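You operate a simulated robot arm through the tools that you are given. There is no shell and no other tool. Be economical: measure what you need, move in short steps, check, and stop when the job is done.

Carry out the task below with a simulated two-armed robot. There is one attempt and no reset: what you move stays moved.

TASK
Take the small seal carton from the top of the steel table and leave it on the top shelf of the dark grey rack. Take the red hose stub and put it in the green tray. Stack the clean intake filter marked "BV8C-374" from the top of the steel table on top of the clean intake filter labelled "BY1V-362". Open the middle bench drawer, fetch the yellow padlock from the red cart and stand it in the inside of the middle bench drawer, then shut the drawer. Take the middle carton on the top of the red cart and put it away on the top of the large crate. Press the bleed button two times. Put one of the grey pressure switches from the table ledge behind the rig on top of the belt carton. Any order will do. Set down upright: yellow padlock, middle carton.

Only the result counts: the job must be done as asked and must still hold three seconds after the hand-in. Knocking over, shifting, dropping, spilling or breaking anything else fails it. Lids that push on must go on centred and level and be pressed home; caps that screw on are set level and turned clockwise until they are tight.

THE ROBOT
Two 7-joint arms with two-finger grippers on one trunk, on a base that drives. Base frame: it is fixed to the floor where the robot stands at the start and does not move with it; the origin is under the middle of the robot, x ahead of it, y to its left, z up; the surface under the hand at the start is at about z = 0.82. Readings come in m, degrees, newtons and seconds.
The left shoulder is at the start at [0.132, 0.216, 1.038], the right one opposite. With the tool pointing down near the work surface each hand reaches from about 0.36 to 0.88 m from the robot's upright axis, wherever it stands, measured 20 degrees to its own side. Places, roughly: belt carton [3.75, 5.25, 0.5]; bleed button [1.6, 3.6, 0.9]; clean intake filter [0.75, 0.25, 0.75]; green tray (14x13 cm) [1.6, 0.06, 0.86]; grey pressure switch [1.25, 3.75, 0.75]; inside of the middle bench drawer [1.4, 0.1, 0.4]; middle bench drawer [1.5, 0.1, 0.4]; middle carton (7x6x10 cm) [1, 1, 0.8]; red hose stub [0.75, 0, 1]; small seal carton [0.5, 0.25, 0.75]; top of the large crate [1.4, 2.2, 0.6]; top shelf of the dark grey rack (15x178 cm) [2.18, -2.54, 0.62]; yellow padlock (4x2x9 cm) [1.2, 0.9, 0.8]. Payload 3.18 kg a hand.
The TCP of each hand is the grasp point between the finger pads, 0.03 m short of the fingertips. In the tool frame z runs along the fingers and y along their closing line. Largest opening 0.144 m; the body of the gripper starts 0.103 m behind the TCP.
Orientation is told as [roll, pitch, yaw] about the base's x, y, z axes, in that order, counted from this pose: with the fingers straight down and closing along the base's y, the tool's x points along the base's -x, its y along +y and its z along -z.

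THE INTERFACE
- The arms move only by the tool arm_command. It takes "left_targets", "right_targets" or both (then of equal length, played together; a hand with none holds still); each is a list of rows, each a list of 3 entries, a list of its own where there are three numbers: the shift along the tool's x, y, z in m, then the turn, a rotation vector about the tool's x, y, z in degrees, then the closure in counts, from 0 (fully open) to 255 (shut). In form: [[[x, y, z], [rx, ry, rz], gripper], ...]. A call has 1 to 8 rows; each row shifts and turns the commanded pose from where the row before left it, along the tool's axes as they then stand. Rows are played at 5 a second. More than 0.05 m and 8.6 degrees between two rows, or a gripper value outside its range, and nothing of the call is played. Where a pose cannot be reached the arm comes as near as it can. A force on the tool above 40 N (or 10 N above the force at the start of the call, whichever is more), or a blocked arm, ends the call early, and 0.2 s more pass. The fingers move at their own pace and stop on an object; they squeeze with about 20 N. The grip force told is the motor's: it shows also when the fingers shut on nothing. Time passes only in rows, and 0.2 s behind the last, so rows that do not move let the fingers close. The reply holds the time, the measured pose of the TCP, the force on the tool along the base axes, the opening and the grip force, in the units named above and with some noise, with the torque about the TCP (base axes, N m) and any sound that the robot's microphone picked up.
- Cameras (640 x 400 px; columns grow to the right, rows downward): "scene" is now at [0.2441, 0.0568, 1.2378]; the picture's right is [0.61, -0.79, 0.00], its down [-0.32, -0.25, -0.92] and it looks along [0.72, 0.56, -0.40] (base axes); focal length 214 px, centre (320, 200). "left" rides on the left gripper at [0.076, -0.016, -0.143] in its tool frame; the picture's right is [0.21, 0.98, 0.00], its down [-0.84, 0.18, -0.51] and it looks along [-0.50, 0.11, 0.86] (tool axes); focal length 218 px, centre (320, 200). "right" rides on the right gripper at [0.076, 0.016, -0.143] in its tool frame; the picture's right is [-0.21, 0.98, 0.00], its down [-0.84, -0.18, -0.51] and it looks along [-0.50, -0.11, 0.86] (tool axes); focal length 218 px, centre (320, 200). There is no depth. A picture from a camera that has moved, and an enlarged one, comes with that camera's place and axes in the base frame and with its lens.
- grab_frame(camera): a new picture of that camera. No time passes.
- slide_trunk(by): slides the trunk up (or, below 0, down) by that many m; the arms and the scene camera ride with it, the base frame stays. It gives what a move gives, with no picture.
- steer(legs): drives the robot by 1 to 6 legs, each [ahead, left, turn to the left] in m, m and degrees, along the robot's own axes; the way and the turn of a leg run together, so that a leg with both is an arc; at most 1.5 m and 180 degrees a leg. The arms and the cameras ride along, it lands a little off, and it stops where it bumps. It gives what a move gives.
- turn_head(pan, tilt): turns the head with the scene camera to pan (to the left, within 80 degrees either way) and tilt (down, from -29 to 69), counted from straight ahead of the robot. It gives what a move gives.
- close_up(camera, box): a new picture of the part [left, top, right, bottom] of that camera's present view, enlarged. No time passes.
- job_done(): hands the job in; it is judged then, once.

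Work in short steps. Places have to be worked out from the pictures, the camera data and where the tool is seen: move nearer, look again, correct. Check each grasp and each placing, and mend what went wrong. You have 217 turns and 220 pictures in all, those below and enlarged ones among them. Open the grippers and draw the arms clear of the work before you hand the job in, unless the task says otherwise; then end with one line.

The tools are called after "Emit:" by a JSON object that holds its "op" and its "data". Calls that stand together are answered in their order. arm_command: Moves the arms, as the interface text tells. Its arguments: {"type":"object","properties":{"left_targets":{"type":"array"},"right_targets":{"type":"array"}},"required":[]} The other tools are called the same way: slide_trunk (by) slides the trunk up or down; steer (legs) drives the base; turn_head (pan, tilt) turns the head that bears the scene camera; grab_frame (camera) takes a picture; close_up (camera, box) takes an enlarged picture of a part of a camera's view; job_done () hands the job in.

At the start:

```text
time: 0.0
left_ee_pos: [0.2281, 0.2554, 1.1505]
left_tool_rot: [0.0, 0.0, 0.0]
left_force: [0.2, 0.4, 0.9]
left_moment: [0.03, 0.03, -0.01]
left_width: 0.1439
left_grasp_force: 0.1
right_ee_pos: [0.4165, 0.0221, 1.2076]
right_tool_rot: [0.0, -0.1, 0.1]
right_force: [0.1, -0.3, 0.4]
right_moment: [-0.04, -0.01, 0.0]
right_width: 0.144
right_grasp_force: 0.1
trunk travel left (down, up): [-0.125, 0.244]
robot x, y, heading: [-0.0044, 0.0025, 0.0]
head pan, tilt: [37.9, 23.7]
```

scene: 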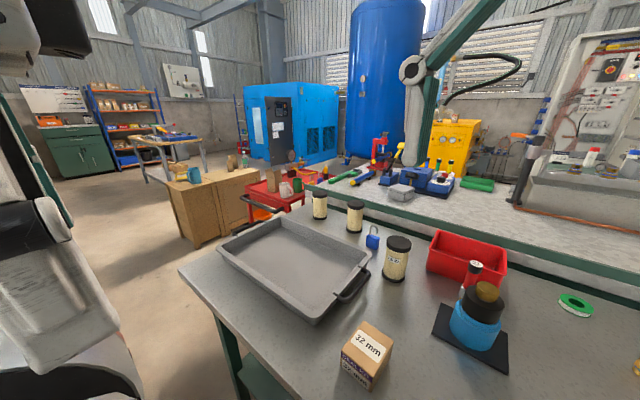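
right: 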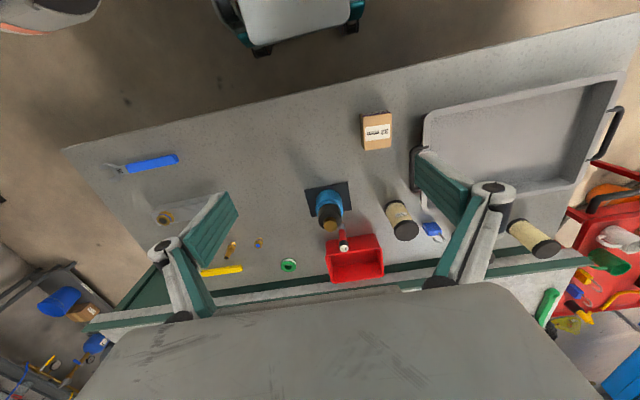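
left: 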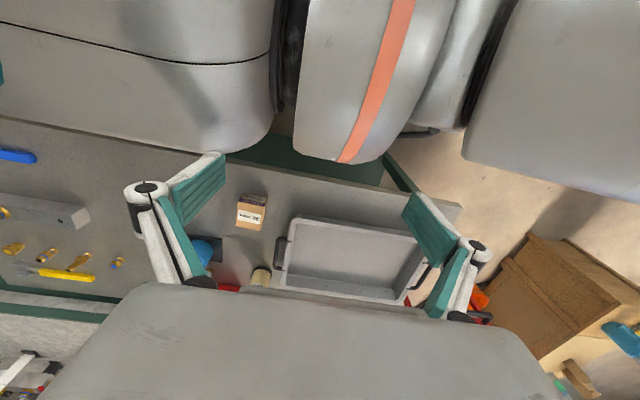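

I start by looking closely at the table and the surroundings with the scene camera.

Emit:
{"op": "close_up", "data": {"camera": "scene", "box": [300, 180, 520, 320]}}

Emit:
{"op": "close_up", "data": {"camera": "scene", "box": [220, 130, 500, 230]}}

Emit:
{"op": "turn_head", "data": {"pan": 0, "tilt": 35}}

Emit:
{"op": "grab_frame", "data": {"camera": "scene"}}

```text
2.86 times, centred on (410, 250) of scene
camera zoom: at [0.2441, 0.0568, 1.2378], right [0.61, -0.79, 0.0], down [-0.32, -0.25, -0.92], along [0.72, 0.56, -0.4], focal length 613 px, centre (63, 57)
```

zoom: 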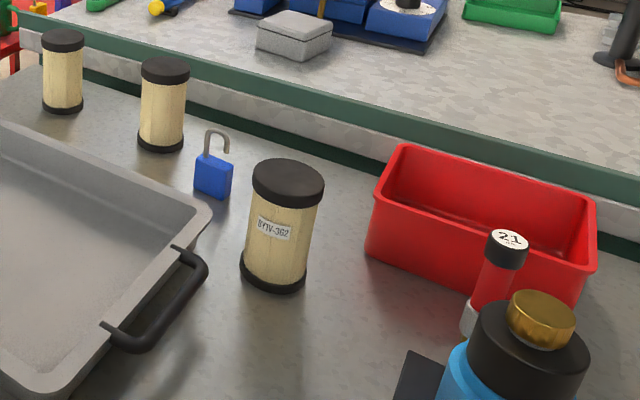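

```text
2.29 times, centred on (360, 180) of scene
camera zoom: at [0.2441, 0.0568, 1.2378], right [0.61, -0.79, 0.0], down [-0.32, -0.25, -0.92], along [0.72, 0.56, -0.4], focal length 490 px, centre (229, 246)
```

zoom: 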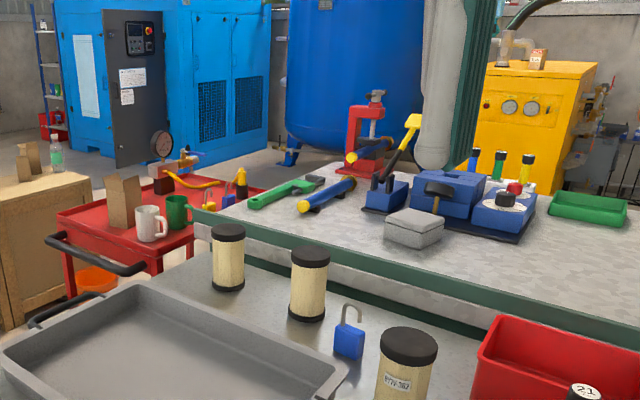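

```text
time: 1.0
left_ee_pos: [0.2275, 0.2548, 1.1507]
left_tool_rot: [0.1, -0.1, 0.0]
left_force: [0.6, 0.2, -0.6]
left_moment: [0.0, 0.02, 0.0]
left_width: 0.1439
left_grasp_force: 0.1
right_ee_pos: [0.4166, 0.0219, 1.2082]
right_tool_rot: [0.0, 0.0, 0.1]
right_force: [-0.5, 0.4, -0.3]
right_moment: [0.0, -0.01, 0.0]
right_width: 0.1441
right_grasp_force: 0.1
trunk travel left (down, up): [-0.125, 0.244]
robot x, y, heading: [0.0007, 0.0014, -0.0]
head pan, tilt: [0.0, 35.0]
```

```text
214 pictures are left
camera scene: at [0.2594, 0.0001, 1.2198], right [0.0, -1.0, 0.0], down [-0.57, 0.0, -0.82], along [0.82, 0.0, -0.57], focal length 214 px, centre (320, 200)
```

scene: 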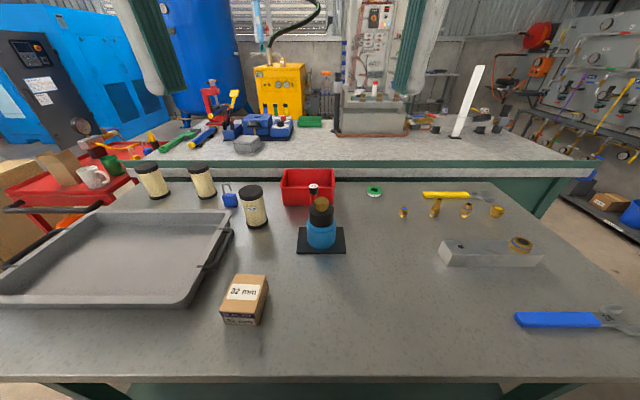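

Now zooming on the bottle, red cylinder and the small parts.

Emit:
{"op": "close_up", "data": {"camera": "scene", "box": [220, 150, 400, 262]}}

Emit:
{"op": "close_up", "data": {"camera": "scene", "box": [120, 140, 280, 240]}}

Emit:
{"op": "close_up", "data": {"camera": "right", "box": [280, 100, 480, 290]}}

Emit:
{"op": "close_up", "data": {"camera": "scene", "box": [380, 160, 640, 340]}}

```text
3.56 times, centred on (310, 206) of scene
camera zoom: at [0.2594, 0.0001, 1.2198], right [0.0, -1.0, 0.0], down [-0.57, 0.0, -0.82], along [0.82, 0.0, -0.57], focal length 763 px, centre (356, 179)
```

zoom: 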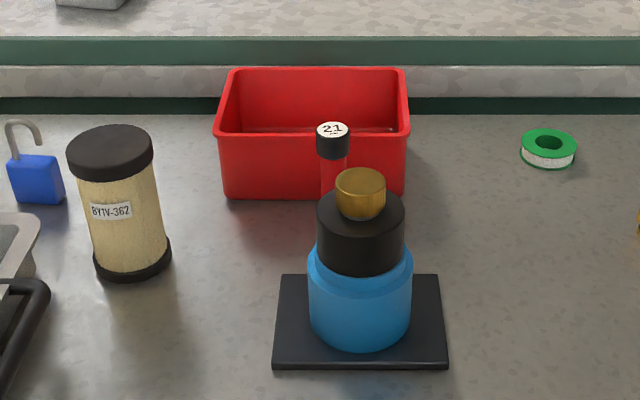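

```text
4.00 times, centred on (200, 190) of scene
camera zoom: at [0.2594, 0.0001, 1.2198], right [0.0, -1.0, 0.0], down [-0.57, 0.0, -0.82], along [0.82, 0.0, -0.57], focal length 858 px, centre (800, 240)
```

zoom: 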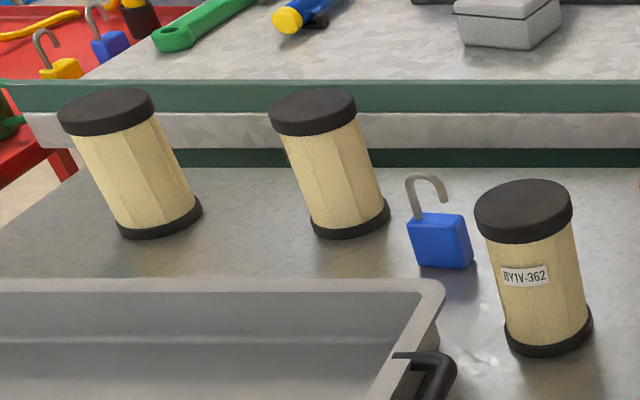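

```text
2.11 times, centred on (380, 195) of right
camera zoom: at [0.3402, 0.0385, 1.3501], right [0.21, 0.98, 0.0], down [0.84, -0.18, 0.51], along [0.5, -0.11, -0.86], focal length 460 px, centre (194, 210)
```

zoom: 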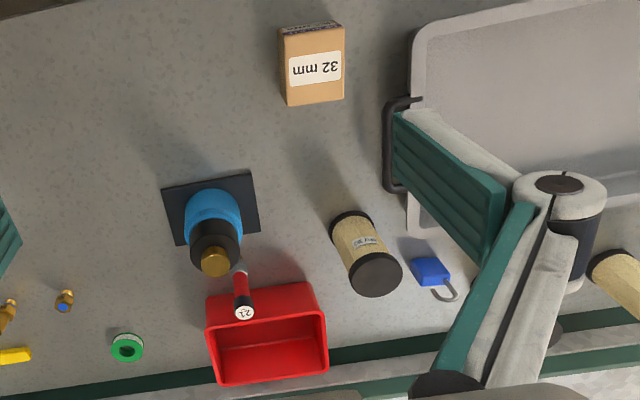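

```text
2.22 times, centred on (510, 250) of scene
camera zoom: at [0.2594, 0.0001, 1.2198], right [0.0, -1.0, 0.0], down [-0.57, 0.0, -0.82], along [0.82, 0.0, -0.57], focal length 477 px, centre (-102, 89)
```

zoom: 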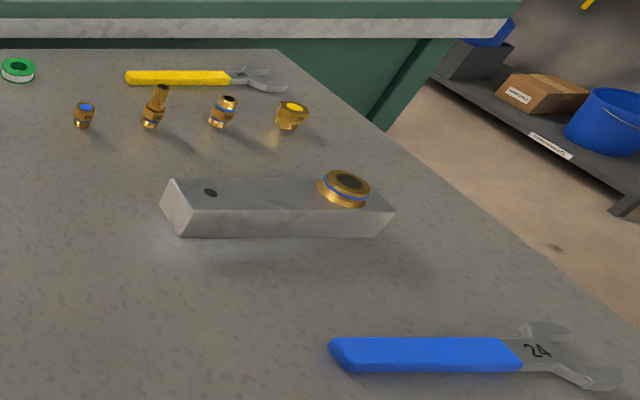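

The red "21" piece stands behind the bottle at about (0.74, 0.015), top at 0.935. Next I survey the room around by panning the head.

Emit:
{"op": "turn_head", "data": {"pan": 75, "tilt": 15}}

Emit:
{"op": "grab_frame", "data": {"camera": "scene"}}

Emit:
{"op": "turn_head", "data": {"pan": -75, "tilt": 15}}

Emit:
{"op": "grab_frame", "data": {"camera": "scene"}}

Emit:
{"op": "turn_head", "data": {"pan": -10, "tilt": 15}}

Emit:
{"op": "grab_frame", "data": {"camera": "scene"}}

```text
time: 2.5
left_ee_pos: [0.2278, 0.2546, 1.1512]
left_tool_rot: [0.0, 0.2, 0.0]
left_force: [0.8, 0.5, -0.4]
left_moment: [-0.01, 0.04, 0.01]
left_width: 0.144
left_grasp_force: 0.0
right_ee_pos: [0.4159, 0.021, 1.2069]
right_tool_rot: [-0.3, -0.1, -0.3]
right_force: [2.3, 55.0, 1.1]
right_moment: [-8.76, 0.51, -5.6]
right_width: 0.1441
right_grasp_force: 0.0
trunk travel left (down, up): [-0.125, 0.244]
robot x, y, heading: [-0.0006, 0.0035, -0.1]
head pan, tilt: [75.0, 15.0]
```

```text
209 pictures are left
camera scene: at [0.2193, 0.0791, 1.2601], right [0.85, -0.52, 0.0], down [-0.09, -0.15, -0.98], along [0.51, 0.84, -0.17], focal length 214 px, centre (320, 200)
```

scene: 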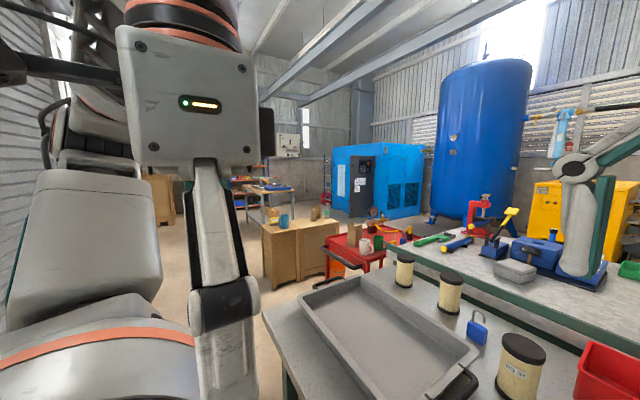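

```text
time: 4.9
left_ee_pos: [0.2287, 0.256, 1.1513]
left_tool_rot: [0.0, -0.1, 0.0]
left_force: [0.0, 0.5, -0.2]
left_moment: [0.0, 0.0, 0.0]
left_width: 0.1442
left_grasp_force: 0.1
right_ee_pos: [0.4178, 0.0218, 1.2076]
right_tool_rot: [0.0, -0.1, 0.2]
right_force: [-0.3, 0.1, -0.6]
right_moment: [0.01, 0.0, -0.04]
right_width: 0.1438
right_grasp_force: 0.0
trunk travel left (down, up): [-0.125, 0.244]
robot x, y, heading: [0.0006, 0.0007, 0.1]
head pan, tilt: [-75.0, 15.0]
```

```text
208 pictures are left
camera scene: at [0.1955, -0.0903, 1.2518], right [-0.97, -0.26, 0.0], down [-0.07, 0.25, -0.97], along [0.25, -0.93, -0.26], focal length 214 px, centre (320, 200)
```

scene: 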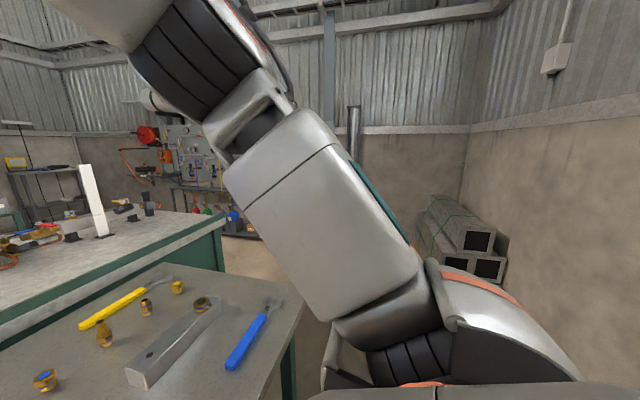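

```text
time: 6.2
left_ee_pos: [0.2284, 0.2568, 1.151]
left_tool_rot: [0.0, 0.1, 0.0]
left_force: [-0.4, -0.2, 0.6]
left_moment: [0.03, 0.0, -0.01]
left_width: 0.144
left_grasp_force: 0.0
right_ee_pos: [0.4183, 0.0215, 1.2069]
right_tool_rot: [0.0, 0.0, -0.8]
right_force: [30.7, 63.1, -0.2]
right_moment: [-9.83, 4.91, -6.84]
right_width: 0.1442
right_grasp_force: 0.0
trunk travel left (down, up): [-0.125, 0.244]
robot x, y, heading: [0.0046, -0.0017, 0.2]
head pan, tilt: [-10.0, 15.0]
```

```text
207 pictures are left
camera scene: at [0.2516, -0.0478, 1.2505], right [-0.51, -0.86, 0.0], down [-0.23, 0.14, -0.96], along [0.83, -0.49, -0.27], focal length 214 px, centre (320, 200)
```

scene: 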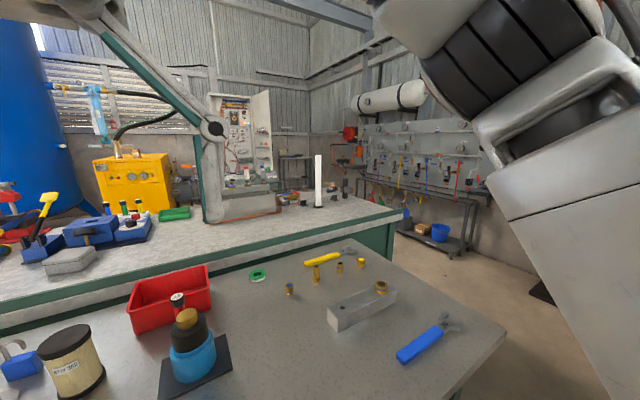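

The surroundings are clear enough. I take the seal carton with the left hand and the hose stub with the right; first I move both hands above them.

Emit:
{"op": "arm_command", "data": {"left_targets": [[[-0.038, -0.02, 0.008], [0, 0, 0], 0], [[-0.038, -0.02, 0.008], [0, 0, 0], 0], [[-0.038, -0.02, 0.008], [0, 0, 0], 0], [[-0.038, -0.02, 0.008], [0, 0, 0], 0], [[-0.038, -0.02, 0.008], [0, 0, 0], 0], [[-0.038, -0.02, 0.008], [0, 0, 0], 0]], "right_targets": [[[-0.047, 0.0, 0.012], [0, 0, 0], 0], [[-0.047, 0.0, 0.012], [0, 0, 0], 0], [[-0.047, 0.0, 0.012], [0, 0, 0], 0], [[-0.047, 0.0, 0.012], [0, 0, 0], 0], [[-0.047, 0.0, 0.012], [0, 0, 0], 0], [[-0.047, 0.0, 0.012], [0, 0, 0], 0]]}}

Emit:
{"op": "grab_frame", "data": {"camera": "left"}}

Emit:
{"op": "grab_frame", "data": {"camera": "right"}}

```text
time: 7.6
left_ee_pos: [0.4396, 0.1464, 1.1048]
left_tool_rot: [-0.2, 0.2, 0.2]
left_force: [1.1, 0.4, -1.3]
left_moment: [-0.01, 0.03, 0.02]
left_width: 0.1442
left_grasp_force: 0.0
left hand out of reach, approached as far as the arm can: row 6
right_ee_pos: [0.5603, 0.0222, 1.1705]
right_tool_rot: [0.0, 0.2, 0.2]
right_force: [-0.7, 0.4, -0.4]
right_moment: [-0.02, 0.11, -0.01]
right_width: 0.1439
right_grasp_force: 0.0
right hand out of reach, approached as far as the arm can: row 4, 5, 6
trunk travel left (down, up): [-0.125, 0.244]
robot x, y, heading: [0.0001, 0.0025, 0.0]
head pan, tilt: [-10.0, 15.0]
```

```text
206 pictures are left
camera left: at [0.3631, 0.1313, 1.2481], right [-0.21, 0.98, 0.0], down [0.84, 0.18, 0.5], along [0.49, 0.1, -0.86], focal length 218 px, centre (320, 200)
```

left: 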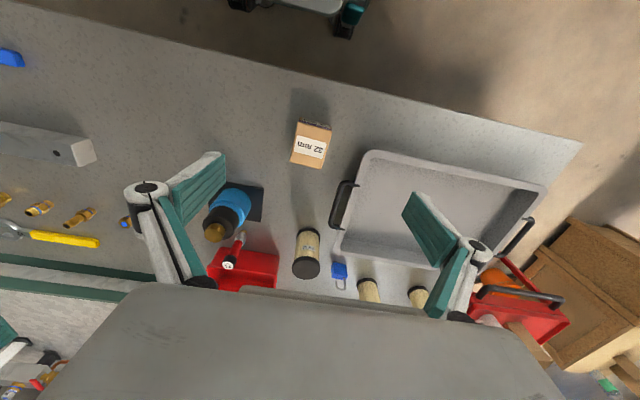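

```text
205 pictures are left
camera right: at [0.4841, 0.0391, 1.3125], right [0.21, 0.98, 0.0], down [0.84, -0.18, 0.5], along [0.49, -0.11, -0.86], focal length 218 px, centre (320, 200)
```

right: 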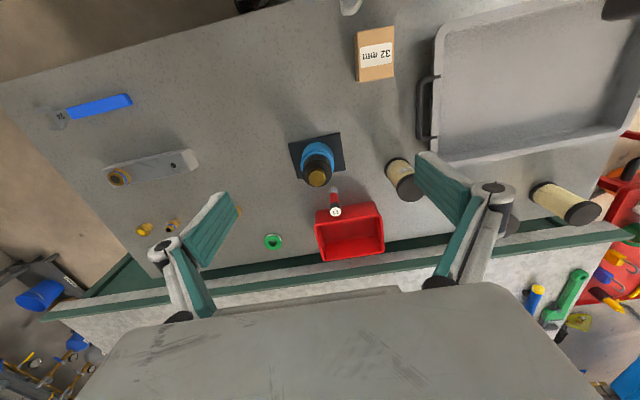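

The carton is at about (0.478, 0.137) with its top near 0.867, and the stub at (0.733, 0.016). I lower both hands part of the way; reach is better lower down.

Emit:
{"op": "arm_command", "data": {"left_targets": [[[0, 0, 0.045], [0, 0, 0], 95], [[0, 0, 0.045], [0, 0, 0], 95], [[0, 0, 0.045], [0, 0, 0], 95], [[0, 0, 0.035], [0, 0, 0], 95]], "right_targets": [[[0, 0, 0.03], [0, 0, 0], 120], [[0, 0, 0.03], [0, 0, 0], 120], [[0, 0, 0.03], [0, 0, 0], 120], [[0, 0, 0.02], [0, 0, 0], 120]]}}

Emit:
{"op": "grab_frame", "data": {"camera": "left"}}

Emit:
{"op": "grab_frame", "data": {"camera": "right"}}

```text
time: 8.6
left_ee_pos: [0.4371, 0.1458, 0.9351]
left_tool_rot: [0.0, 0.1, 0.0]
left_force: [0.4, 0.2, -0.3]
left_moment: [0.01, 0.02, 0.01]
left_width: 0.0901
left_grasp_force: 0.0
right_ee_pos: [0.559, 0.0212, 1.0609]
right_tool_rot: [0.0, 0.1, 0.0]
right_force: [0.1, 0.4, 0.5]
right_moment: [0.03, 0.04, -0.05]
right_width: 0.0761
right_grasp_force: 0.1
trunk travel left (down, up): [-0.125, 0.244]
robot x, y, heading: [0.0004, 0.0007, 0.2]
head pan, tilt: [-10.0, 15.0]
```

```text
204 pictures are left
camera left: at [0.3607, 0.1296, 1.078], right [-0.21, 0.98, 0.0], down [0.84, 0.18, 0.51], along [0.49, 0.11, -0.86], focal length 218 px, centre (320, 200)
```

left: 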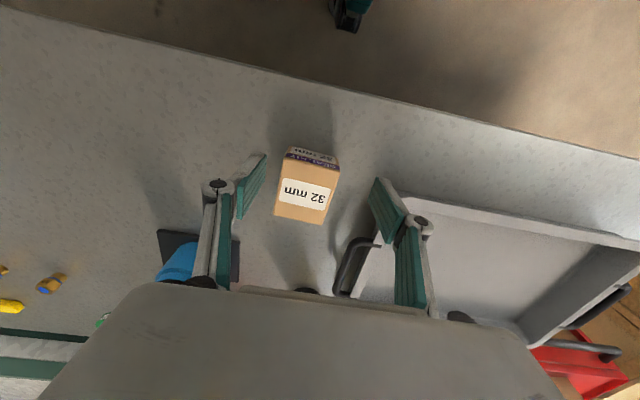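

```text
203 pictures are left
camera right: at [0.4818, 0.0389, 1.2033], right [0.21, 0.98, 0.0], down [0.84, -0.18, 0.51], along [0.49, -0.11, -0.86], focal length 218 px, centre (320, 200)
```

right: 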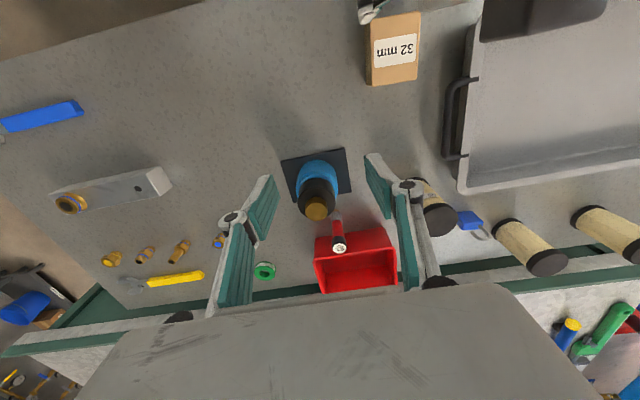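

Carton centre is confirmed at (0.477, 0.138), so I descend and close the left hand on it, while the right hand moves above the stub.

Emit:
{"op": "arm_command", "data": {"left_targets": [[[-0.04, -0.008, 0.01], [0, 0, 0], 95], [[0, 0, 0.035], [0, 0, 0], 95], [[0, 0, 0.034], [0, 0, 0], 95], [[0, 0, 0], [0, 0, 0], 255], [[0, 0, 0], [0, 0, 0], 255], [[0, 0, 0], [0, 0, 0], 255]], "right_targets": [[[-0.043, -0.001, 0.01], [0, 0, 0], 120], [[-0.043, -0.001, 0.015], [0, 0, 0], 120], [[-0.043, -0.001, 0.02], [0, 0, 0], 120], [[-0.042, -0.002, 0.015], [0, 0, 0], 120], [[0, 0, 0], [0, 0, 0], 120], [[0, 0, 0], [0, 0, 0], 120]]}}

Emit:
{"op": "grab_frame", "data": {"camera": "left"}}

Emit:
{"op": "grab_frame", "data": {"camera": "right"}}

```text
time: 10.0
left_ee_pos: [0.4766, 0.1392, 0.8575]
left_tool_rot: [-0.1, 0.0, 0.0]
left_force: [1.3, 0.5, -0.9]
left_moment: [0.0, 0.01, 0.01]
left_width: 0.0619
left_grasp_force: 19.6
right_ee_pos: [0.6917, 0.0006, 1.0149]
right_tool_rot: [0.0, -0.1, 0.0]
right_force: [0.0, 0.0, 0.2]
right_moment: [0.01, 0.02, 0.02]
right_width: 0.0761
right_grasp_force: 0.1
right hand out of reach, approached as far as the arm can: row 3, 4
trunk travel left (down, up): [-0.125, 0.244]
robot x, y, heading: [-0.0015, 0.0, -0.1]
head pan, tilt: [-10.0, 15.0]
```

```text
202 pictures are left
camera left: at [0.4001, 0.1224, 1.0001], right [-0.21, 0.98, 0.0], down [0.84, 0.18, 0.51], along [0.5, 0.11, -0.86], focal length 218 px, centre (320, 200)
```

left: 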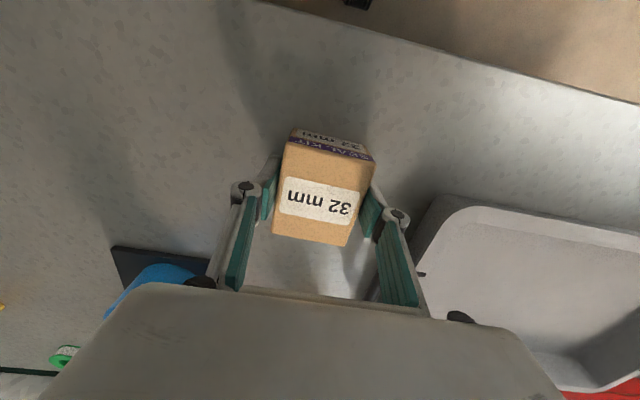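

```text
201 pictures are left
camera right: at [0.6142, 0.0177, 1.1564], right [0.21, 0.98, 0.0], down [0.84, -0.18, 0.51], along [0.5, -0.1, -0.86], focal length 218 px, centre (320, 200)
```

right: 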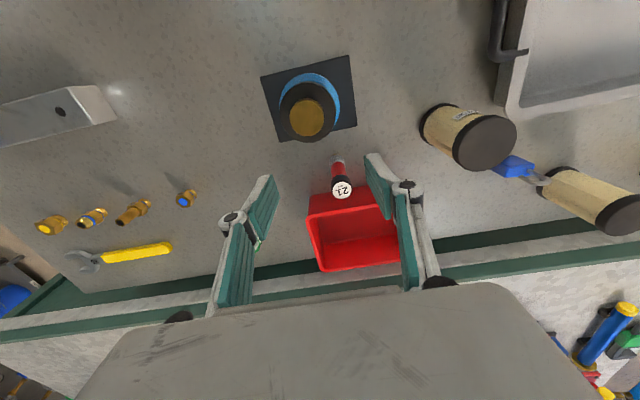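

The carton is held (0.062 m wide). I lift it, then shift the robot 0.25 m to the left so the stub falls inside the right hand's reach.

Emit:
{"op": "arm_command", "data": {"left_targets": [[[0, 0, -0.05], [0, 0, 0], 255], [[0, 0, -0.05], [0, 0, 0], 255], [[0.02, 0.02, -0.05], [0, 0, 0], 255], [[0.02, 0.02, -0.03], [0, 0, 0], 255]]}}

Emit:
{"op": "steer", "data": {"legs": [[0, 0.25, 0]]}}

Emit:
{"op": "grab_frame", "data": {"camera": "right"}}

```text
refused: row 3 steps farther than a row can; nothing moved
```

```text
time: 12.8
left_ee_pos: [0.4766, 0.3886, 0.8569]
left_tool_rot: [0.1, 0.0, 0.1]
left_force: [-0.5, 0.3, -0.7]
left_moment: [-0.01, 0.01, -0.02]
left_width: 0.0613
left_grasp_force: 19.8
right_ee_pos: [0.6915, 0.2515, 1.0148]
right_tool_rot: [0.0, -0.1, -0.1]
right_force: [0.3, 0.5, 0.6]
right_moment: [-0.03, 0.01, -0.02]
right_width: 0.076
right_grasp_force: 0.0
trunk travel left (down, up): [-0.125, 0.244]
robot x, y, heading: [0.0008, 0.2509, -0.2]
head pan, tilt: [-10.0, 15.0]
```

```text
200 pictures are left
camera right: at [0.6141, 0.2689, 1.1564], right [0.21, 0.98, 0.0], down [0.84, -0.18, 0.51], along [0.5, -0.1, -0.86], focal length 218 px, centre (320, 200)
```

right: 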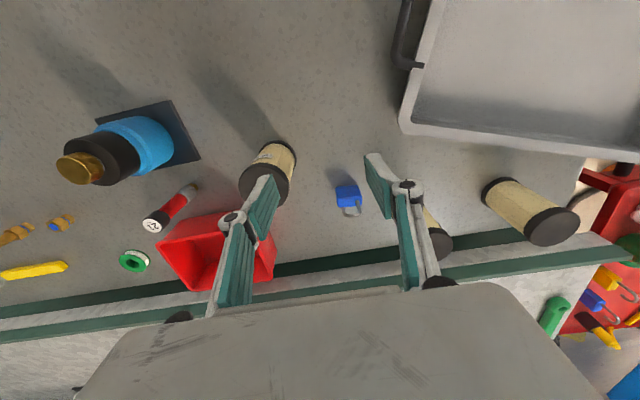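

The lift was refused but the drive went through, with the carton low. I check right away whether the big tray was shifted.

Emit:
{"op": "grab_frame", "data": {"camera": "left"}}

Emit:
{"op": "grab_frame", "data": {"camera": "scene"}}

```text
199 pictures are left
camera left: at [0.4001, 0.3736, 1.0001], right [-0.21, 0.98, 0.0], down [0.84, 0.18, 0.51], along [0.5, 0.11, -0.86], focal length 218 px, centre (320, 200)
```

left: 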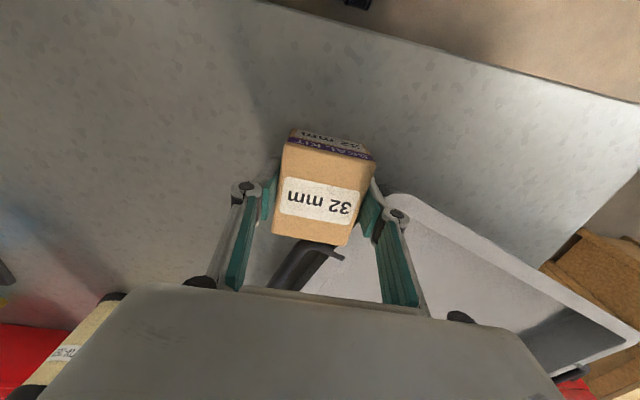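

```text
198 pictures are left
camera scene: at [0.2633, 0.2349, 1.2518], right [-0.17, -0.98, 0.0], down [-0.25, 0.04, -0.97], along [0.95, -0.17, -0.26], focal length 214 px, centre (320, 200)
```

scene: 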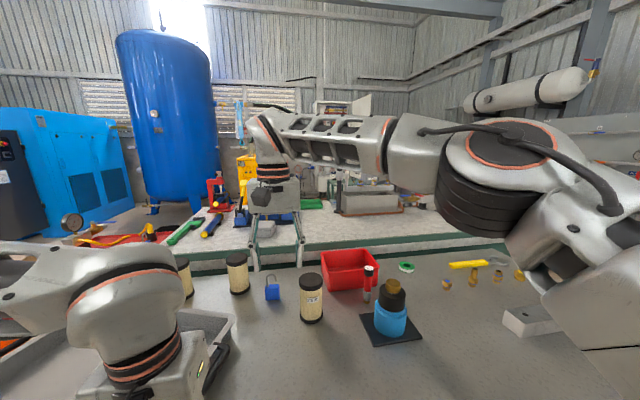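

The left finger seems to have pushed the grey tray. I back the hand off it a little, lift, and then look to see how far the tray moved so that I can restore it.

Emit:
{"op": "arm_command", "data": {"left_targets": [[[0, -0.02, 0], [0, 0, 0], 255], [[0, -0.02, 0], [0, 0, 0], 255], [[0, 0, -0.045], [0, 0, 0], 255], [[0, 0, -0.045], [0, 0, 0], 255], [[0, 0, -0.045], [0, 0, 0], 255], [[0, 0, -0.045], [0, 0, 0], 255], [[0, 0, -0.045], [0, 0, 0], 255]]}}

Emit:
{"op": "grab_frame", "data": {"camera": "left"}}

```text
time: 14.4
left_ee_pos: [0.4837, 0.3979, 1.0536]
left_tool_rot: [-0.3, -0.1, 0.2]
left_force: [-0.3, -0.5, -0.4]
left_moment: [0.02, -0.02, -0.01]
left_width: 0.0613
left_grasp_force: 19.3
left hand out of reach, approached as far as the arm can: row 1, 2, 4, 5, 6, 7
right_ee_pos: [0.6909, 0.2514, 1.015]
right_tool_rot: [0.0, -0.2, -0.1]
right_force: [0.5, -0.7, -0.9]
right_moment: [-0.01, 0.03, 0.01]
right_width: 0.0763
right_grasp_force: 0.0
trunk travel left (down, up): [-0.125, 0.244]
robot x, y, heading: [-0.0011, 0.2501, -0.1]
head pan, tilt: [-10.0, 15.0]
```

```text
197 pictures are left
camera left: at [0.4069, 0.3814, 1.1962], right [-0.21, 0.98, 0.0], down [0.84, 0.19, 0.51], along [0.5, 0.1, -0.86], focal length 218 px, centre (320, 200)
```

left: 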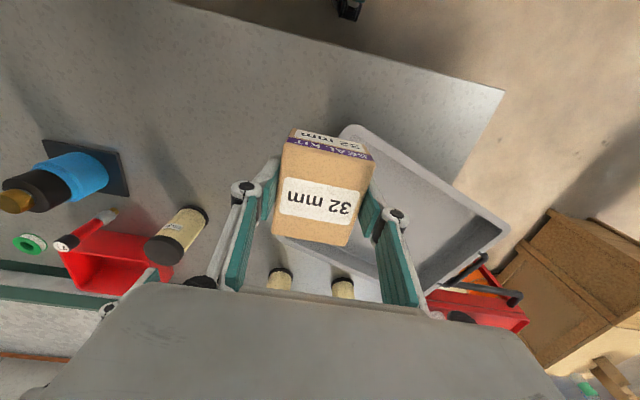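

The tray is rotated by some 25–30°. I take the head views matching the starting ones to measure the tray's present pose against the original.

Emit:
{"op": "turn_head", "data": {"pan": 0, "tilt": 35}}

Emit:
{"op": "grab_frame", "data": {"camera": "scene"}}

Emit:
{"op": "turn_head", "data": {"pan": 30, "tilt": 40}}

Emit:
{"op": "grab_frame", "data": {"camera": "scene"}}

```text
time: 15.3
left_ee_pos: [0.4826, 0.3969, 1.0528]
left_tool_rot: [-0.3, 0.0, 0.3]
left_force: [-0.1, -0.1, -0.9]
left_moment: [0.04, 0.0, 0.0]
left_width: 0.0613
left_grasp_force: 20.0
right_ee_pos: [0.6923, 0.2513, 1.0139]
right_tool_rot: [0.0, -0.1, 0.0]
right_force: [-0.3, 0.1, -0.2]
right_moment: [0.0, 0.02, 0.01]
right_width: 0.0762
right_grasp_force: 0.0
trunk travel left (down, up): [-0.125, 0.244]
robot x, y, heading: [-0.0019, 0.2512, 0.3]
head pan, tilt: [0.0, 35.0]
```

```text
196 pictures are left
camera scene: at [0.2593, 0.2508, 1.2199], right [0.0, -1.0, 0.0], down [-0.57, 0.0, -0.82], along [0.82, 0.0, -0.57], focal length 214 px, centre (320, 200)
```

scene: 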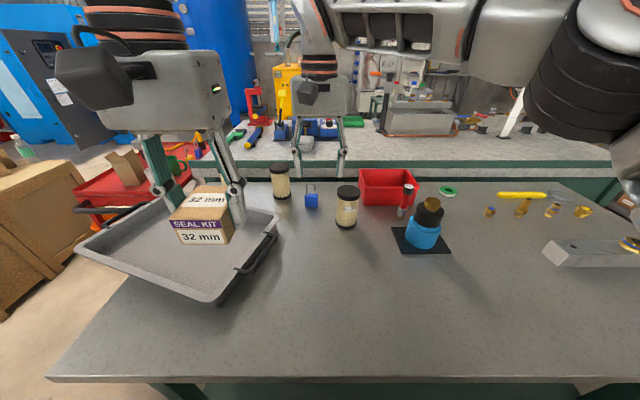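

```text
time: 16.2
left_ee_pos: [0.4838, 0.3961, 1.053]
left_tool_rot: [-0.3, -0.1, 0.3]
left_force: [1.1, -0.3, -1.0]
left_moment: [-0.01, -0.02, 0.01]
left_width: 0.0613
left_grasp_force: 19.7
right_ee_pos: [0.6917, 0.2511, 1.0137]
right_tool_rot: [0.1, -0.1, 0.0]
right_force: [0.6, 0.9, -0.6]
right_moment: [-0.01, 0.03, 0.03]
right_width: 0.0762
right_grasp_force: 0.1
trunk travel left (down, up): [-0.125, 0.244]
robot x, y, heading: [-0.0004, 0.2495, -0.0]
head pan, tilt: [30.0, 40.0]
```

```text
195 pictures are left
camera scene: at [0.245, 0.2933, 1.2122], right [0.5, -0.87, 0.0], down [-0.56, -0.32, -0.77], along [0.66, 0.38, -0.64], focal length 214 px, centre (320, 200)
```

scene: 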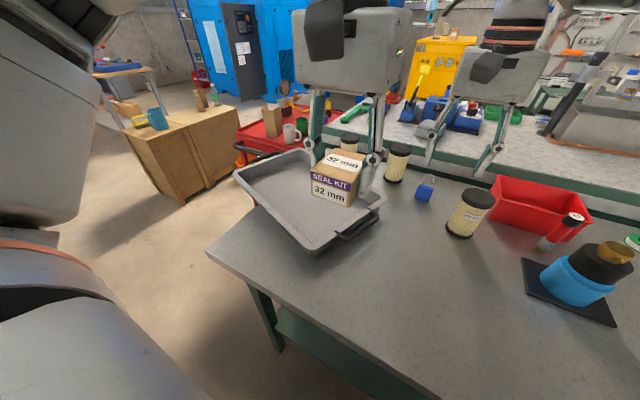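

The tray was turned by about −26° and moved so that its handle centre went from (0.596, 0.216) to (0.584, 0.383); the filters did not move. I'll put it back by gripping its handle with the right hand. First I move the left hand out of the way and look at the handle.

Emit:
{"op": "arm_command", "data": {"left_targets": [[[0.01, 0.045, 0], [0, 0, 0], 255], [[0.01, 0.045, 0], [0, 0, 0], 255], [[0.01, 0.045, 0], [0, 0, 0], 255], [[0.01, 0.045, 0], [0, 0, 0], 255], [[0.01, 0.045, 0], [0, 0, 0], 255]], "right_targets": [[[0.03, 0.02, 0], [0, 0, -8], 60], [[0.03, 0.02, 0], [0, 0, -8], 60], [[0.03, 0.03, 0], [0, 0, -8], 60], [[0.01, 0.03, 0], [0, 0, -1.6], 60], [[0, 0.02, 0], [0, 0, 0], 60]]}}

Emit:
{"op": "grab_frame", "data": {"camera": "right"}}

Emit:
{"op": "close_up", "data": {"camera": "scene", "box": [220, 140, 420, 265]}}

```text
time: 17.4
left_ee_pos: [0.4384, 0.6004, 1.0535]
left_tool_rot: [0.0, 0.1, 0.0]
left_force: [-0.5, 0.5, -1.6]
left_moment: [0.03, 0.02, 0.0]
left_width: 0.0613
left_grasp_force: 20.1
left hand out of reach, approached as far as the arm can: row 5
right_ee_pos: [0.5884, 0.3455, 1.0123]
right_tool_rot: [0.2, -0.2, 20.2]
right_force: [0.3, -0.4, 1.3]
right_moment: [0.03, 0.04, -0.01]
right_width: 0.1104
right_grasp_force: 0.1
right hand out of reach, approached as far as the arm can: row 2
trunk travel left (down, up): [-0.125, 0.244]
robot x, y, heading: [-0.0022, 0.2517, 0.1]
head pan, tilt: [30.0, 40.0]
```

```text
194 pictures are left
camera right: at [0.5111, 0.3341, 1.1552], right [-0.14, 0.99, 0.0], down [0.85, 0.12, 0.51], along [0.5, 0.07, -0.86], focal length 218 px, centre (320, 200)
```

right: 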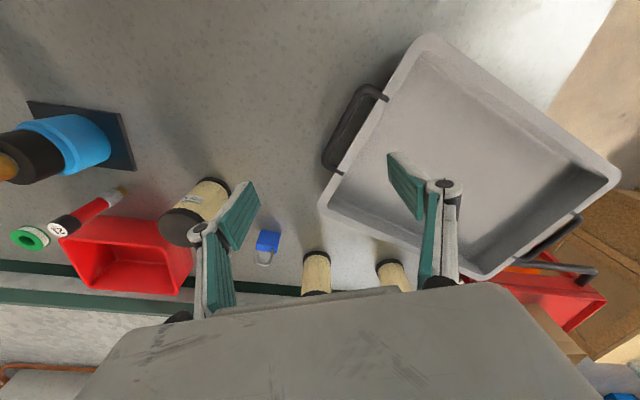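

```text
3.20 times, centred on (320, 202) of scene
camera zoom: at [0.2456, 0.2932, 1.212], right [0.5, -0.87, 0.0], down [-0.56, -0.32, -0.77], along [0.66, 0.38, -0.64], focal length 686 px, centre (320, 192)
```

zoom: 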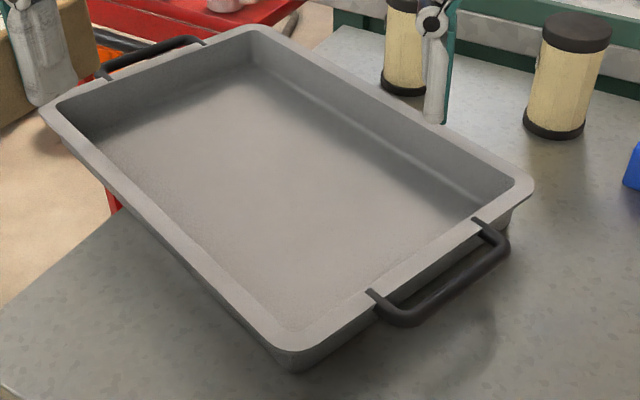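

The handle centre is about (0.575, 0.379), turned about −20°. I align the right hand with it (yaw −20), set a narrow opening and hover above for a closer look.

Emit:
{"op": "arm_command", "data": {"right_targets": [[[0, 0, 0], [0, 0, 8], 209], [[0, 0, 0], [0, 0, 8], 209], [[0, 0, 0], [0, 0, 8], 209], [[0, 0, 0], [0, 0, 8], 209], [[0.012, 0.013, 0.03], [0, 0, 8], 209], [[0.0115, 0.0136, 0.03], [0, 0, 0.2], 209]]}}

Emit:
{"op": "grab_frame", "data": {"camera": "right"}}

```text
time: 18.8
left_ee_pos: [0.4384, 0.6001, 1.0537]
left_tool_rot: [0.0, 0.1, 0.0]
left_force: [0.3, -0.6, -0.9]
left_moment: [-0.01, 0.01, 0.04]
left_width: 0.0613
left_grasp_force: 19.7
right_ee_pos: [0.5777, 0.3772, 0.9632]
right_tool_rot: [1.2, -0.1, -20.3]
right_force: [0.5, 0.1, 0.7]
right_moment: [0.03, 0.01, 0.04]
right_width: 0.0259
right_grasp_force: 0.0
trunk travel left (down, up): [-0.125, 0.244]
robot x, y, heading: [0.0015, 0.2479, 0.1]
head pan, tilt: [30.0, 40.0]
```

```text
192 pictures are left
camera right: at [0.5084, 0.4167, 1.1047], right [0.53, 0.84, 0.02], down [0.72, -0.47, 0.5], along [0.44, -0.26, -0.86], focal length 218 px, centre (320, 200)
```

right: 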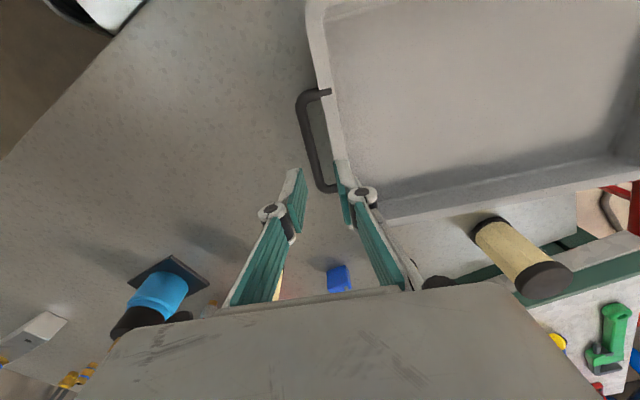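

The bar lies about 5 mm to the tray's outer side of my hand line, and its centre is at height 0.87. I correct and go down around the bar.

Emit:
{"op": "arm_command", "data": {"right_targets": [[[0.008, -0.0055, 0.02], [0, 0, 0], 209], [[0, 0, 0.03], [0, 0, 0], 209]]}}

Emit:
{"op": "close_up", "data": {"camera": "right", "box": [220, 60, 460, 240]}}

```text
time: 19.4
left_ee_pos: [0.4395, 0.6, 1.0538]
left_tool_rot: [0.0, 0.1, -0.1]
left_force: [0.0, 0.6, -0.9]
left_moment: [-0.03, 0.05, -0.03]
left_width: 0.0614
left_grasp_force: 20.4
right_ee_pos: [0.5642, 0.3745, 0.9035]
right_tool_rot: [0.2, 0.0, -19.9]
right_force: [-0.3, -0.4, -0.2]
right_moment: [0.01, 0.02, -0.02]
right_width: 0.026
right_grasp_force: 0.1
trunk travel left (down, up): [-0.125, 0.244]
robot x, y, heading: [0.0008, 0.251, -0.1]
head pan, tilt: [30.0, 40.0]
```

```text
2.22 times, centred on (340, 150) of right
camera zoom: at [0.4981, 0.4164, 1.0458], right [0.53, 0.85, 0.01], down [0.73, -0.46, 0.51], along [0.43, -0.26, -0.86], focal length 485 px, centre (276, 311)
```

zoom: 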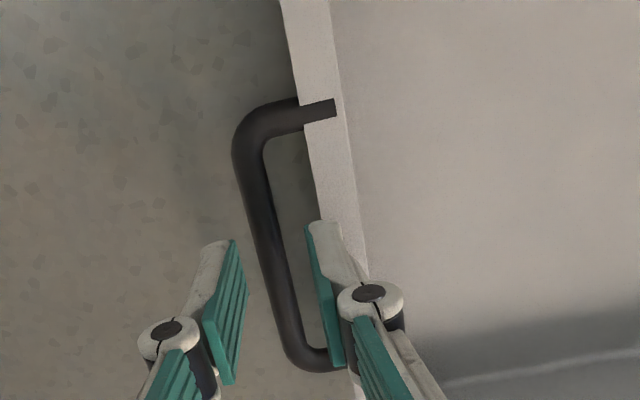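

The gap between bar and rim is too tight for a finger. Better to straddle bar and rim together, one finger inside the tray. I lift slightly, open and shift.

Emit:
{"op": "arm_command", "data": {"right_targets": [[[0, 0, -0.02], [0, 0, 0], 209], [[0, 0.011, 0], [0, 0, 0], 113], [[0, 0, 0], [0, 0, 0], 113], [[0, 0, 0.03], [0, 0, 0], 113], [[0, 0, 0.022], [0, 0, 0], 113]]}}

Emit:
{"op": "grab_frame", "data": {"camera": "right"}}

```text
time: 20.8
left_ee_pos: [0.4384, 0.5985, 1.0547]
left_tool_rot: [0.0, 0.0, 0.0]
left_force: [0.4, -0.8, -1.3]
left_moment: [0.02, -0.01, 0.0]
left_width: 0.0612
left_grasp_force: 20.2
right_ee_pos: [0.5766, 0.3836, 0.9]
right_tool_rot: [3.3, 0.1, -20.9]
right_force: [-0.2, -0.4, 0.5]
right_moment: [-0.02, -0.02, 0.01]
right_width: 0.08
right_grasp_force: 0.1
trunk travel left (down, up): [-0.125, 0.244]
robot x, y, heading: [0.0003, 0.2501, 0.1]
head pan, tilt: [30.0, 40.0]
stopped in row 5 (right hand): the arm was blocked; the commanded pose is now the measured one
```

```text
190 pictures are left
camera right: at [0.5088, 0.4206, 1.0425], right [0.54, 0.84, 0.06], down [0.71, -0.5, 0.49], along [0.44, -0.23, -0.87], focal length 218 px, centre (320, 200)
```

right: 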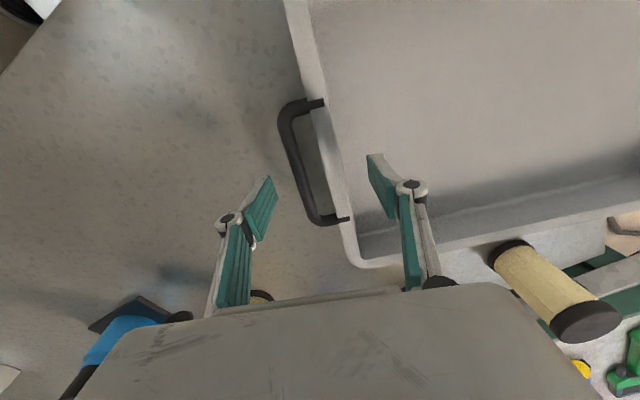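

The arm was blocked without any tool force — perhaps the arms touch each other. I look from the head.

Emit:
{"op": "turn_head", "data": {"pan": 10, "tilt": 25}}

Emit:
{"op": "grab_frame", "data": {"camera": "scene"}}

Emit:
{"op": "grab_frame", "data": {"camera": "left"}}

```text
time: 21.6
left_ee_pos: [0.4387, 0.5997, 1.0532]
left_tool_rot: [0.0, 0.0, 0.1]
left_force: [0.3, 0.4, -0.6]
left_moment: [-0.01, 0.0, 0.01]
left_width: 0.0613
left_grasp_force: 20.3
right_ee_pos: [0.5778, 0.385, 0.8985]
right_tool_rot: [3.1, 0.1, -21.0]
right_force: [-0.1, -0.1, -0.8]
right_moment: [0.0, 0.0, 0.01]
right_width: 0.0802
right_grasp_force: 0.2
trunk travel left (down, up): [-0.125, 0.244]
robot x, y, heading: [-0.0021, 0.2484, -0.1]
head pan, tilt: [10.0, 25.0]
```

```text
189 pictures are left
camera scene: at [0.2621, 0.2669, 1.2355], right [0.17, -0.98, 0.0], down [-0.42, -0.07, -0.91], along [0.89, 0.16, -0.42], focal length 214 px, centre (320, 200)
```

scene: 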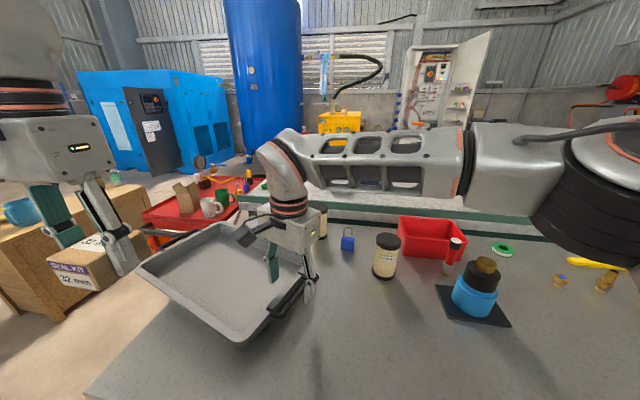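

```text
188 pictures are left
camera left: at [0.3621, 0.584, 1.1965], right [-0.21, 0.98, 0.0], down [0.84, 0.18, 0.51], along [0.5, 0.11, -0.86], focal length 218 px, centre (320, 200)
```

left: 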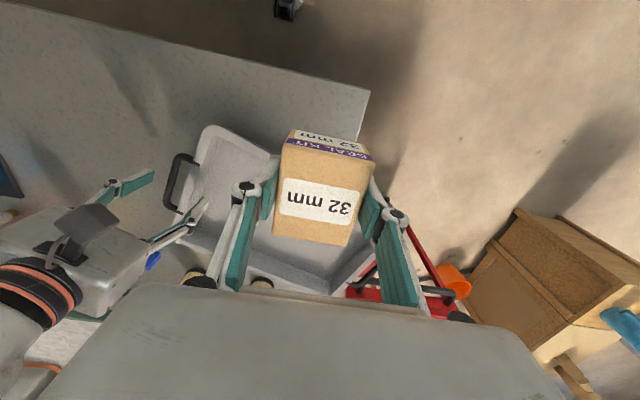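

The right arm is near its limit reaching across. I raise it, then shift the robot 0.3 m further left so the handle lies on the right arm's own side.

Emit:
{"op": "arm_command", "data": {"right_targets": [[[0, 0, -0.04], [0, 0, 0], 113], [[0, 0, -0.04], [0, 0, 0], 113]]}}

```text
time: 22.2
left_ee_pos: [0.4378, 0.6002, 1.054]
left_tool_rot: [0.0, 0.0, -0.1]
left_force: [0.1, -0.2, -1.6]
left_moment: [0.0, -0.01, -0.01]
left_width: 0.061
left_grasp_force: 19.9
right_ee_pos: [0.5725, 0.3824, 0.9784]
right_tool_rot: [2.8, -0.1, -20.6]
right_force: [-0.9, 1.0, -1.0]
right_moment: [-0.03, -0.03, -0.01]
right_width: 0.0804
right_grasp_force: 0.1
trunk travel left (down, up): [-0.125, 0.244]
robot x, y, heading: [0.0038, 0.2488, 0.0]
head pan, tilt: [10.0, 25.0]
```

Now the drive of 0.28 m to the left.

Emit:
{"op": "steer", "data": {"legs": [[0, 0.28, 0]]}}

```text
time: 25.3
left_ee_pos: [0.4382, 0.8787, 1.0522]
left_tool_rot: [-0.1, 0.0, 0.0]
left_force: [0.2, 0.3, 0.0]
left_moment: [-0.02, -0.02, -0.01]
left_width: 0.0612
left_grasp_force: 19.4
right_ee_pos: [0.574, 0.6612, 0.9769]
right_tool_rot: [3.0, 0.0, -20.8]
right_force: [0.6, 0.2, -0.9]
right_moment: [0.01, -0.03, 0.0]
right_width: 0.0801
right_grasp_force: 0.0
trunk travel left (down, up): [-0.125, 0.244]
robot x, y, heading: [-0.002, 0.5307, -0.3]
head pan, tilt: [10.0, 25.0]
```

The right hand now goes back above the handle, straightening its small roll.

Emit:
{"op": "arm_command", "data": {"right_targets": [[[-0.016, -0.0426, 0], [3, 0, 0], 113], [[-0.016, -0.0426, 0], [0, 0, 0], 113], [[-0.016, -0.0426, 0], [0, 0, 0], 113], [[-0.016, -0.0426, 0], [0, 0, 0], 113], [[-0.016, -0.0426, 0.02], [0, 0, 0], 113], [[-0.016, -0.0426, 0.02], [0, 0, 0], 113]]}}

Emit:
{"op": "grab_frame", "data": {"camera": "right"}}

```text
time: 26.7
left_ee_pos: [0.4395, 0.8781, 1.0534]
left_tool_rot: [0.0, 0.1, -0.1]
left_force: [0.9, -0.4, -1.0]
left_moment: [0.04, 0.02, 0.0]
left_width: 0.0614
left_grasp_force: 19.8
right_ee_pos: [0.5741, 0.3847, 0.9343]
right_tool_rot: [-0.1, 0.1, -20.8]
right_force: [0.2, -0.8, -0.6]
right_moment: [0.03, 0.02, -0.01]
right_width: 0.0798
right_grasp_force: 0.1
trunk travel left (down, up): [-0.125, 0.244]
robot x, y, heading: [-0.0014, 0.5252, 0.2]
head pan, tilt: [10.0, 25.0]
```

```text
187 pictures are left
camera right: at [0.5077, 0.4285, 1.0767], right [0.54, 0.84, 0.0], down [0.72, -0.47, 0.51], along [0.42, -0.28, -0.86], focal length 218 px, centre (320, 200)
```

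right: 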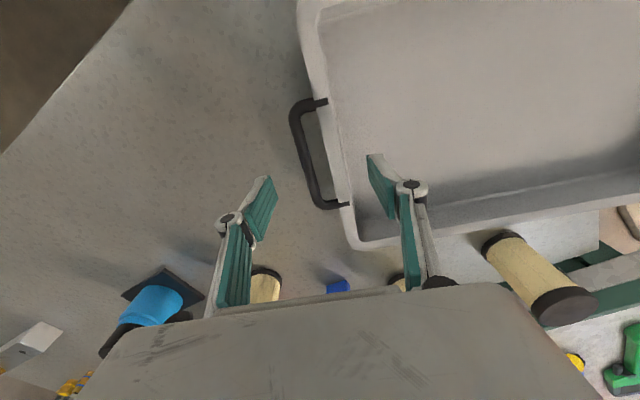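

Bar and rim sit between the fingers. I descend and close.

Emit:
{"op": "arm_command", "data": {"right_targets": [[[0, 0, 0.033], [0, 0, 0], 113], [[0, 0, 0.031], [0, 0, 0], 113], [[0, 0, 0], [0, 0, 0], 255], [[0, 0, 0], [0, 0, 0], 255], [[0, 0, 0], [0, 0, 0], 255]]}}

Emit:
{"op": "grab_frame", "data": {"camera": "right"}}

```text
time: 27.9
left_ee_pos: [0.4397, 0.8783, 1.0542]
left_tool_rot: [0.1, 0.0, 0.0]
left_force: [-0.7, 0.0, -0.5]
left_moment: [0.03, -0.01, -0.02]
left_width: 0.0612
left_grasp_force: 20.2
right_ee_pos: [0.5743, 0.3874, 0.8714]
right_tool_rot: [0.0, 0.0, -20.6]
right_force: [-1.8, 0.5, -0.2]
right_moment: [0.36, -0.32, 0.47]
right_width: 0.0426
right_grasp_force: 19.5
trunk travel left (down, up): [-0.125, 0.244]
robot x, y, heading: [0.0013, 0.5302, -0.2]
head pan, tilt: [10.0, 25.0]
```

```text
186 pictures are left
camera right: at [0.5076, 0.4308, 1.0132], right [0.54, 0.84, 0.0], down [0.72, -0.47, 0.51], along [0.43, -0.28, -0.86], focal length 218 px, centre (320, 200)
```

right: 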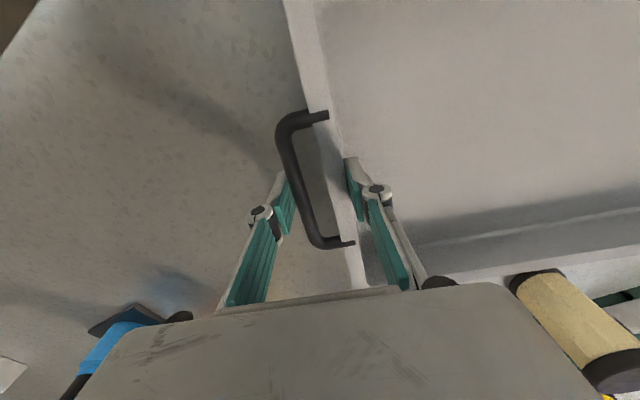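

Gripped, 0.043 m wide. I turn the tray back by 20.6° about the handle and then slide it toward −y by 0.16 m.

Emit:
{"op": "arm_command", "data": {"right_targets": [[[0, 0, 0], [0, 0, -4.1], 255], [[0, 0, 0], [0, 0, -4.1], 255], [[0, 0, 0], [0, 0, -4.1], 255], [[0, 0, 0], [0, 0, -4.1], 255], [[0, 0, 0], [0, 0, -4.2], 255]]}}

Emit:
{"op": "grab_frame", "data": {"camera": "right"}}

```text
time: 29.1
left_ee_pos: [0.4394, 0.8782, 1.0538]
left_tool_rot: [0.1, 0.0, 0.0]
left_force: [-0.7, -0.5, -0.1]
left_moment: [0.03, -0.03, 0.01]
left_width: 0.0609
left_grasp_force: 19.7
right_ee_pos: [0.573, 0.3878, 0.8716]
right_tool_rot: [-0.2, 0.1, -0.1]
right_force: [0.7, -0.5, 0.3]
right_moment: [0.47, -0.09, -0.44]
right_width: 0.0421
right_grasp_force: 20.0
trunk travel left (down, up): [-0.125, 0.244]
robot x, y, heading: [0.0013, 0.5308, -0.4]
head pan, tilt: [10.0, 25.0]
```

```text
185 pictures are left
camera right: at [0.4969, 0.4051, 1.013], right [0.21, 0.98, 0.0], down [0.84, -0.18, 0.51], along [0.49, -0.11, -0.86], focal length 218 px, centre (320, 200)
```

right: 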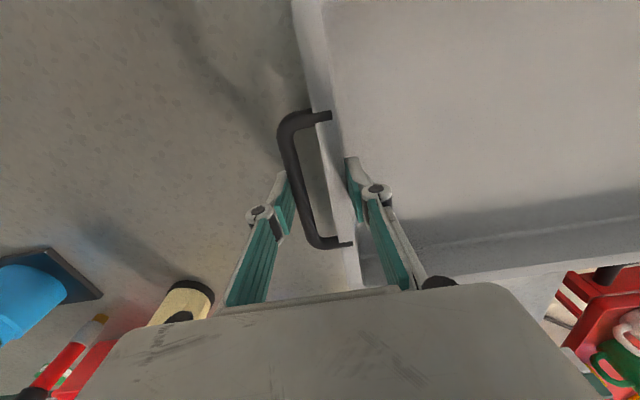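

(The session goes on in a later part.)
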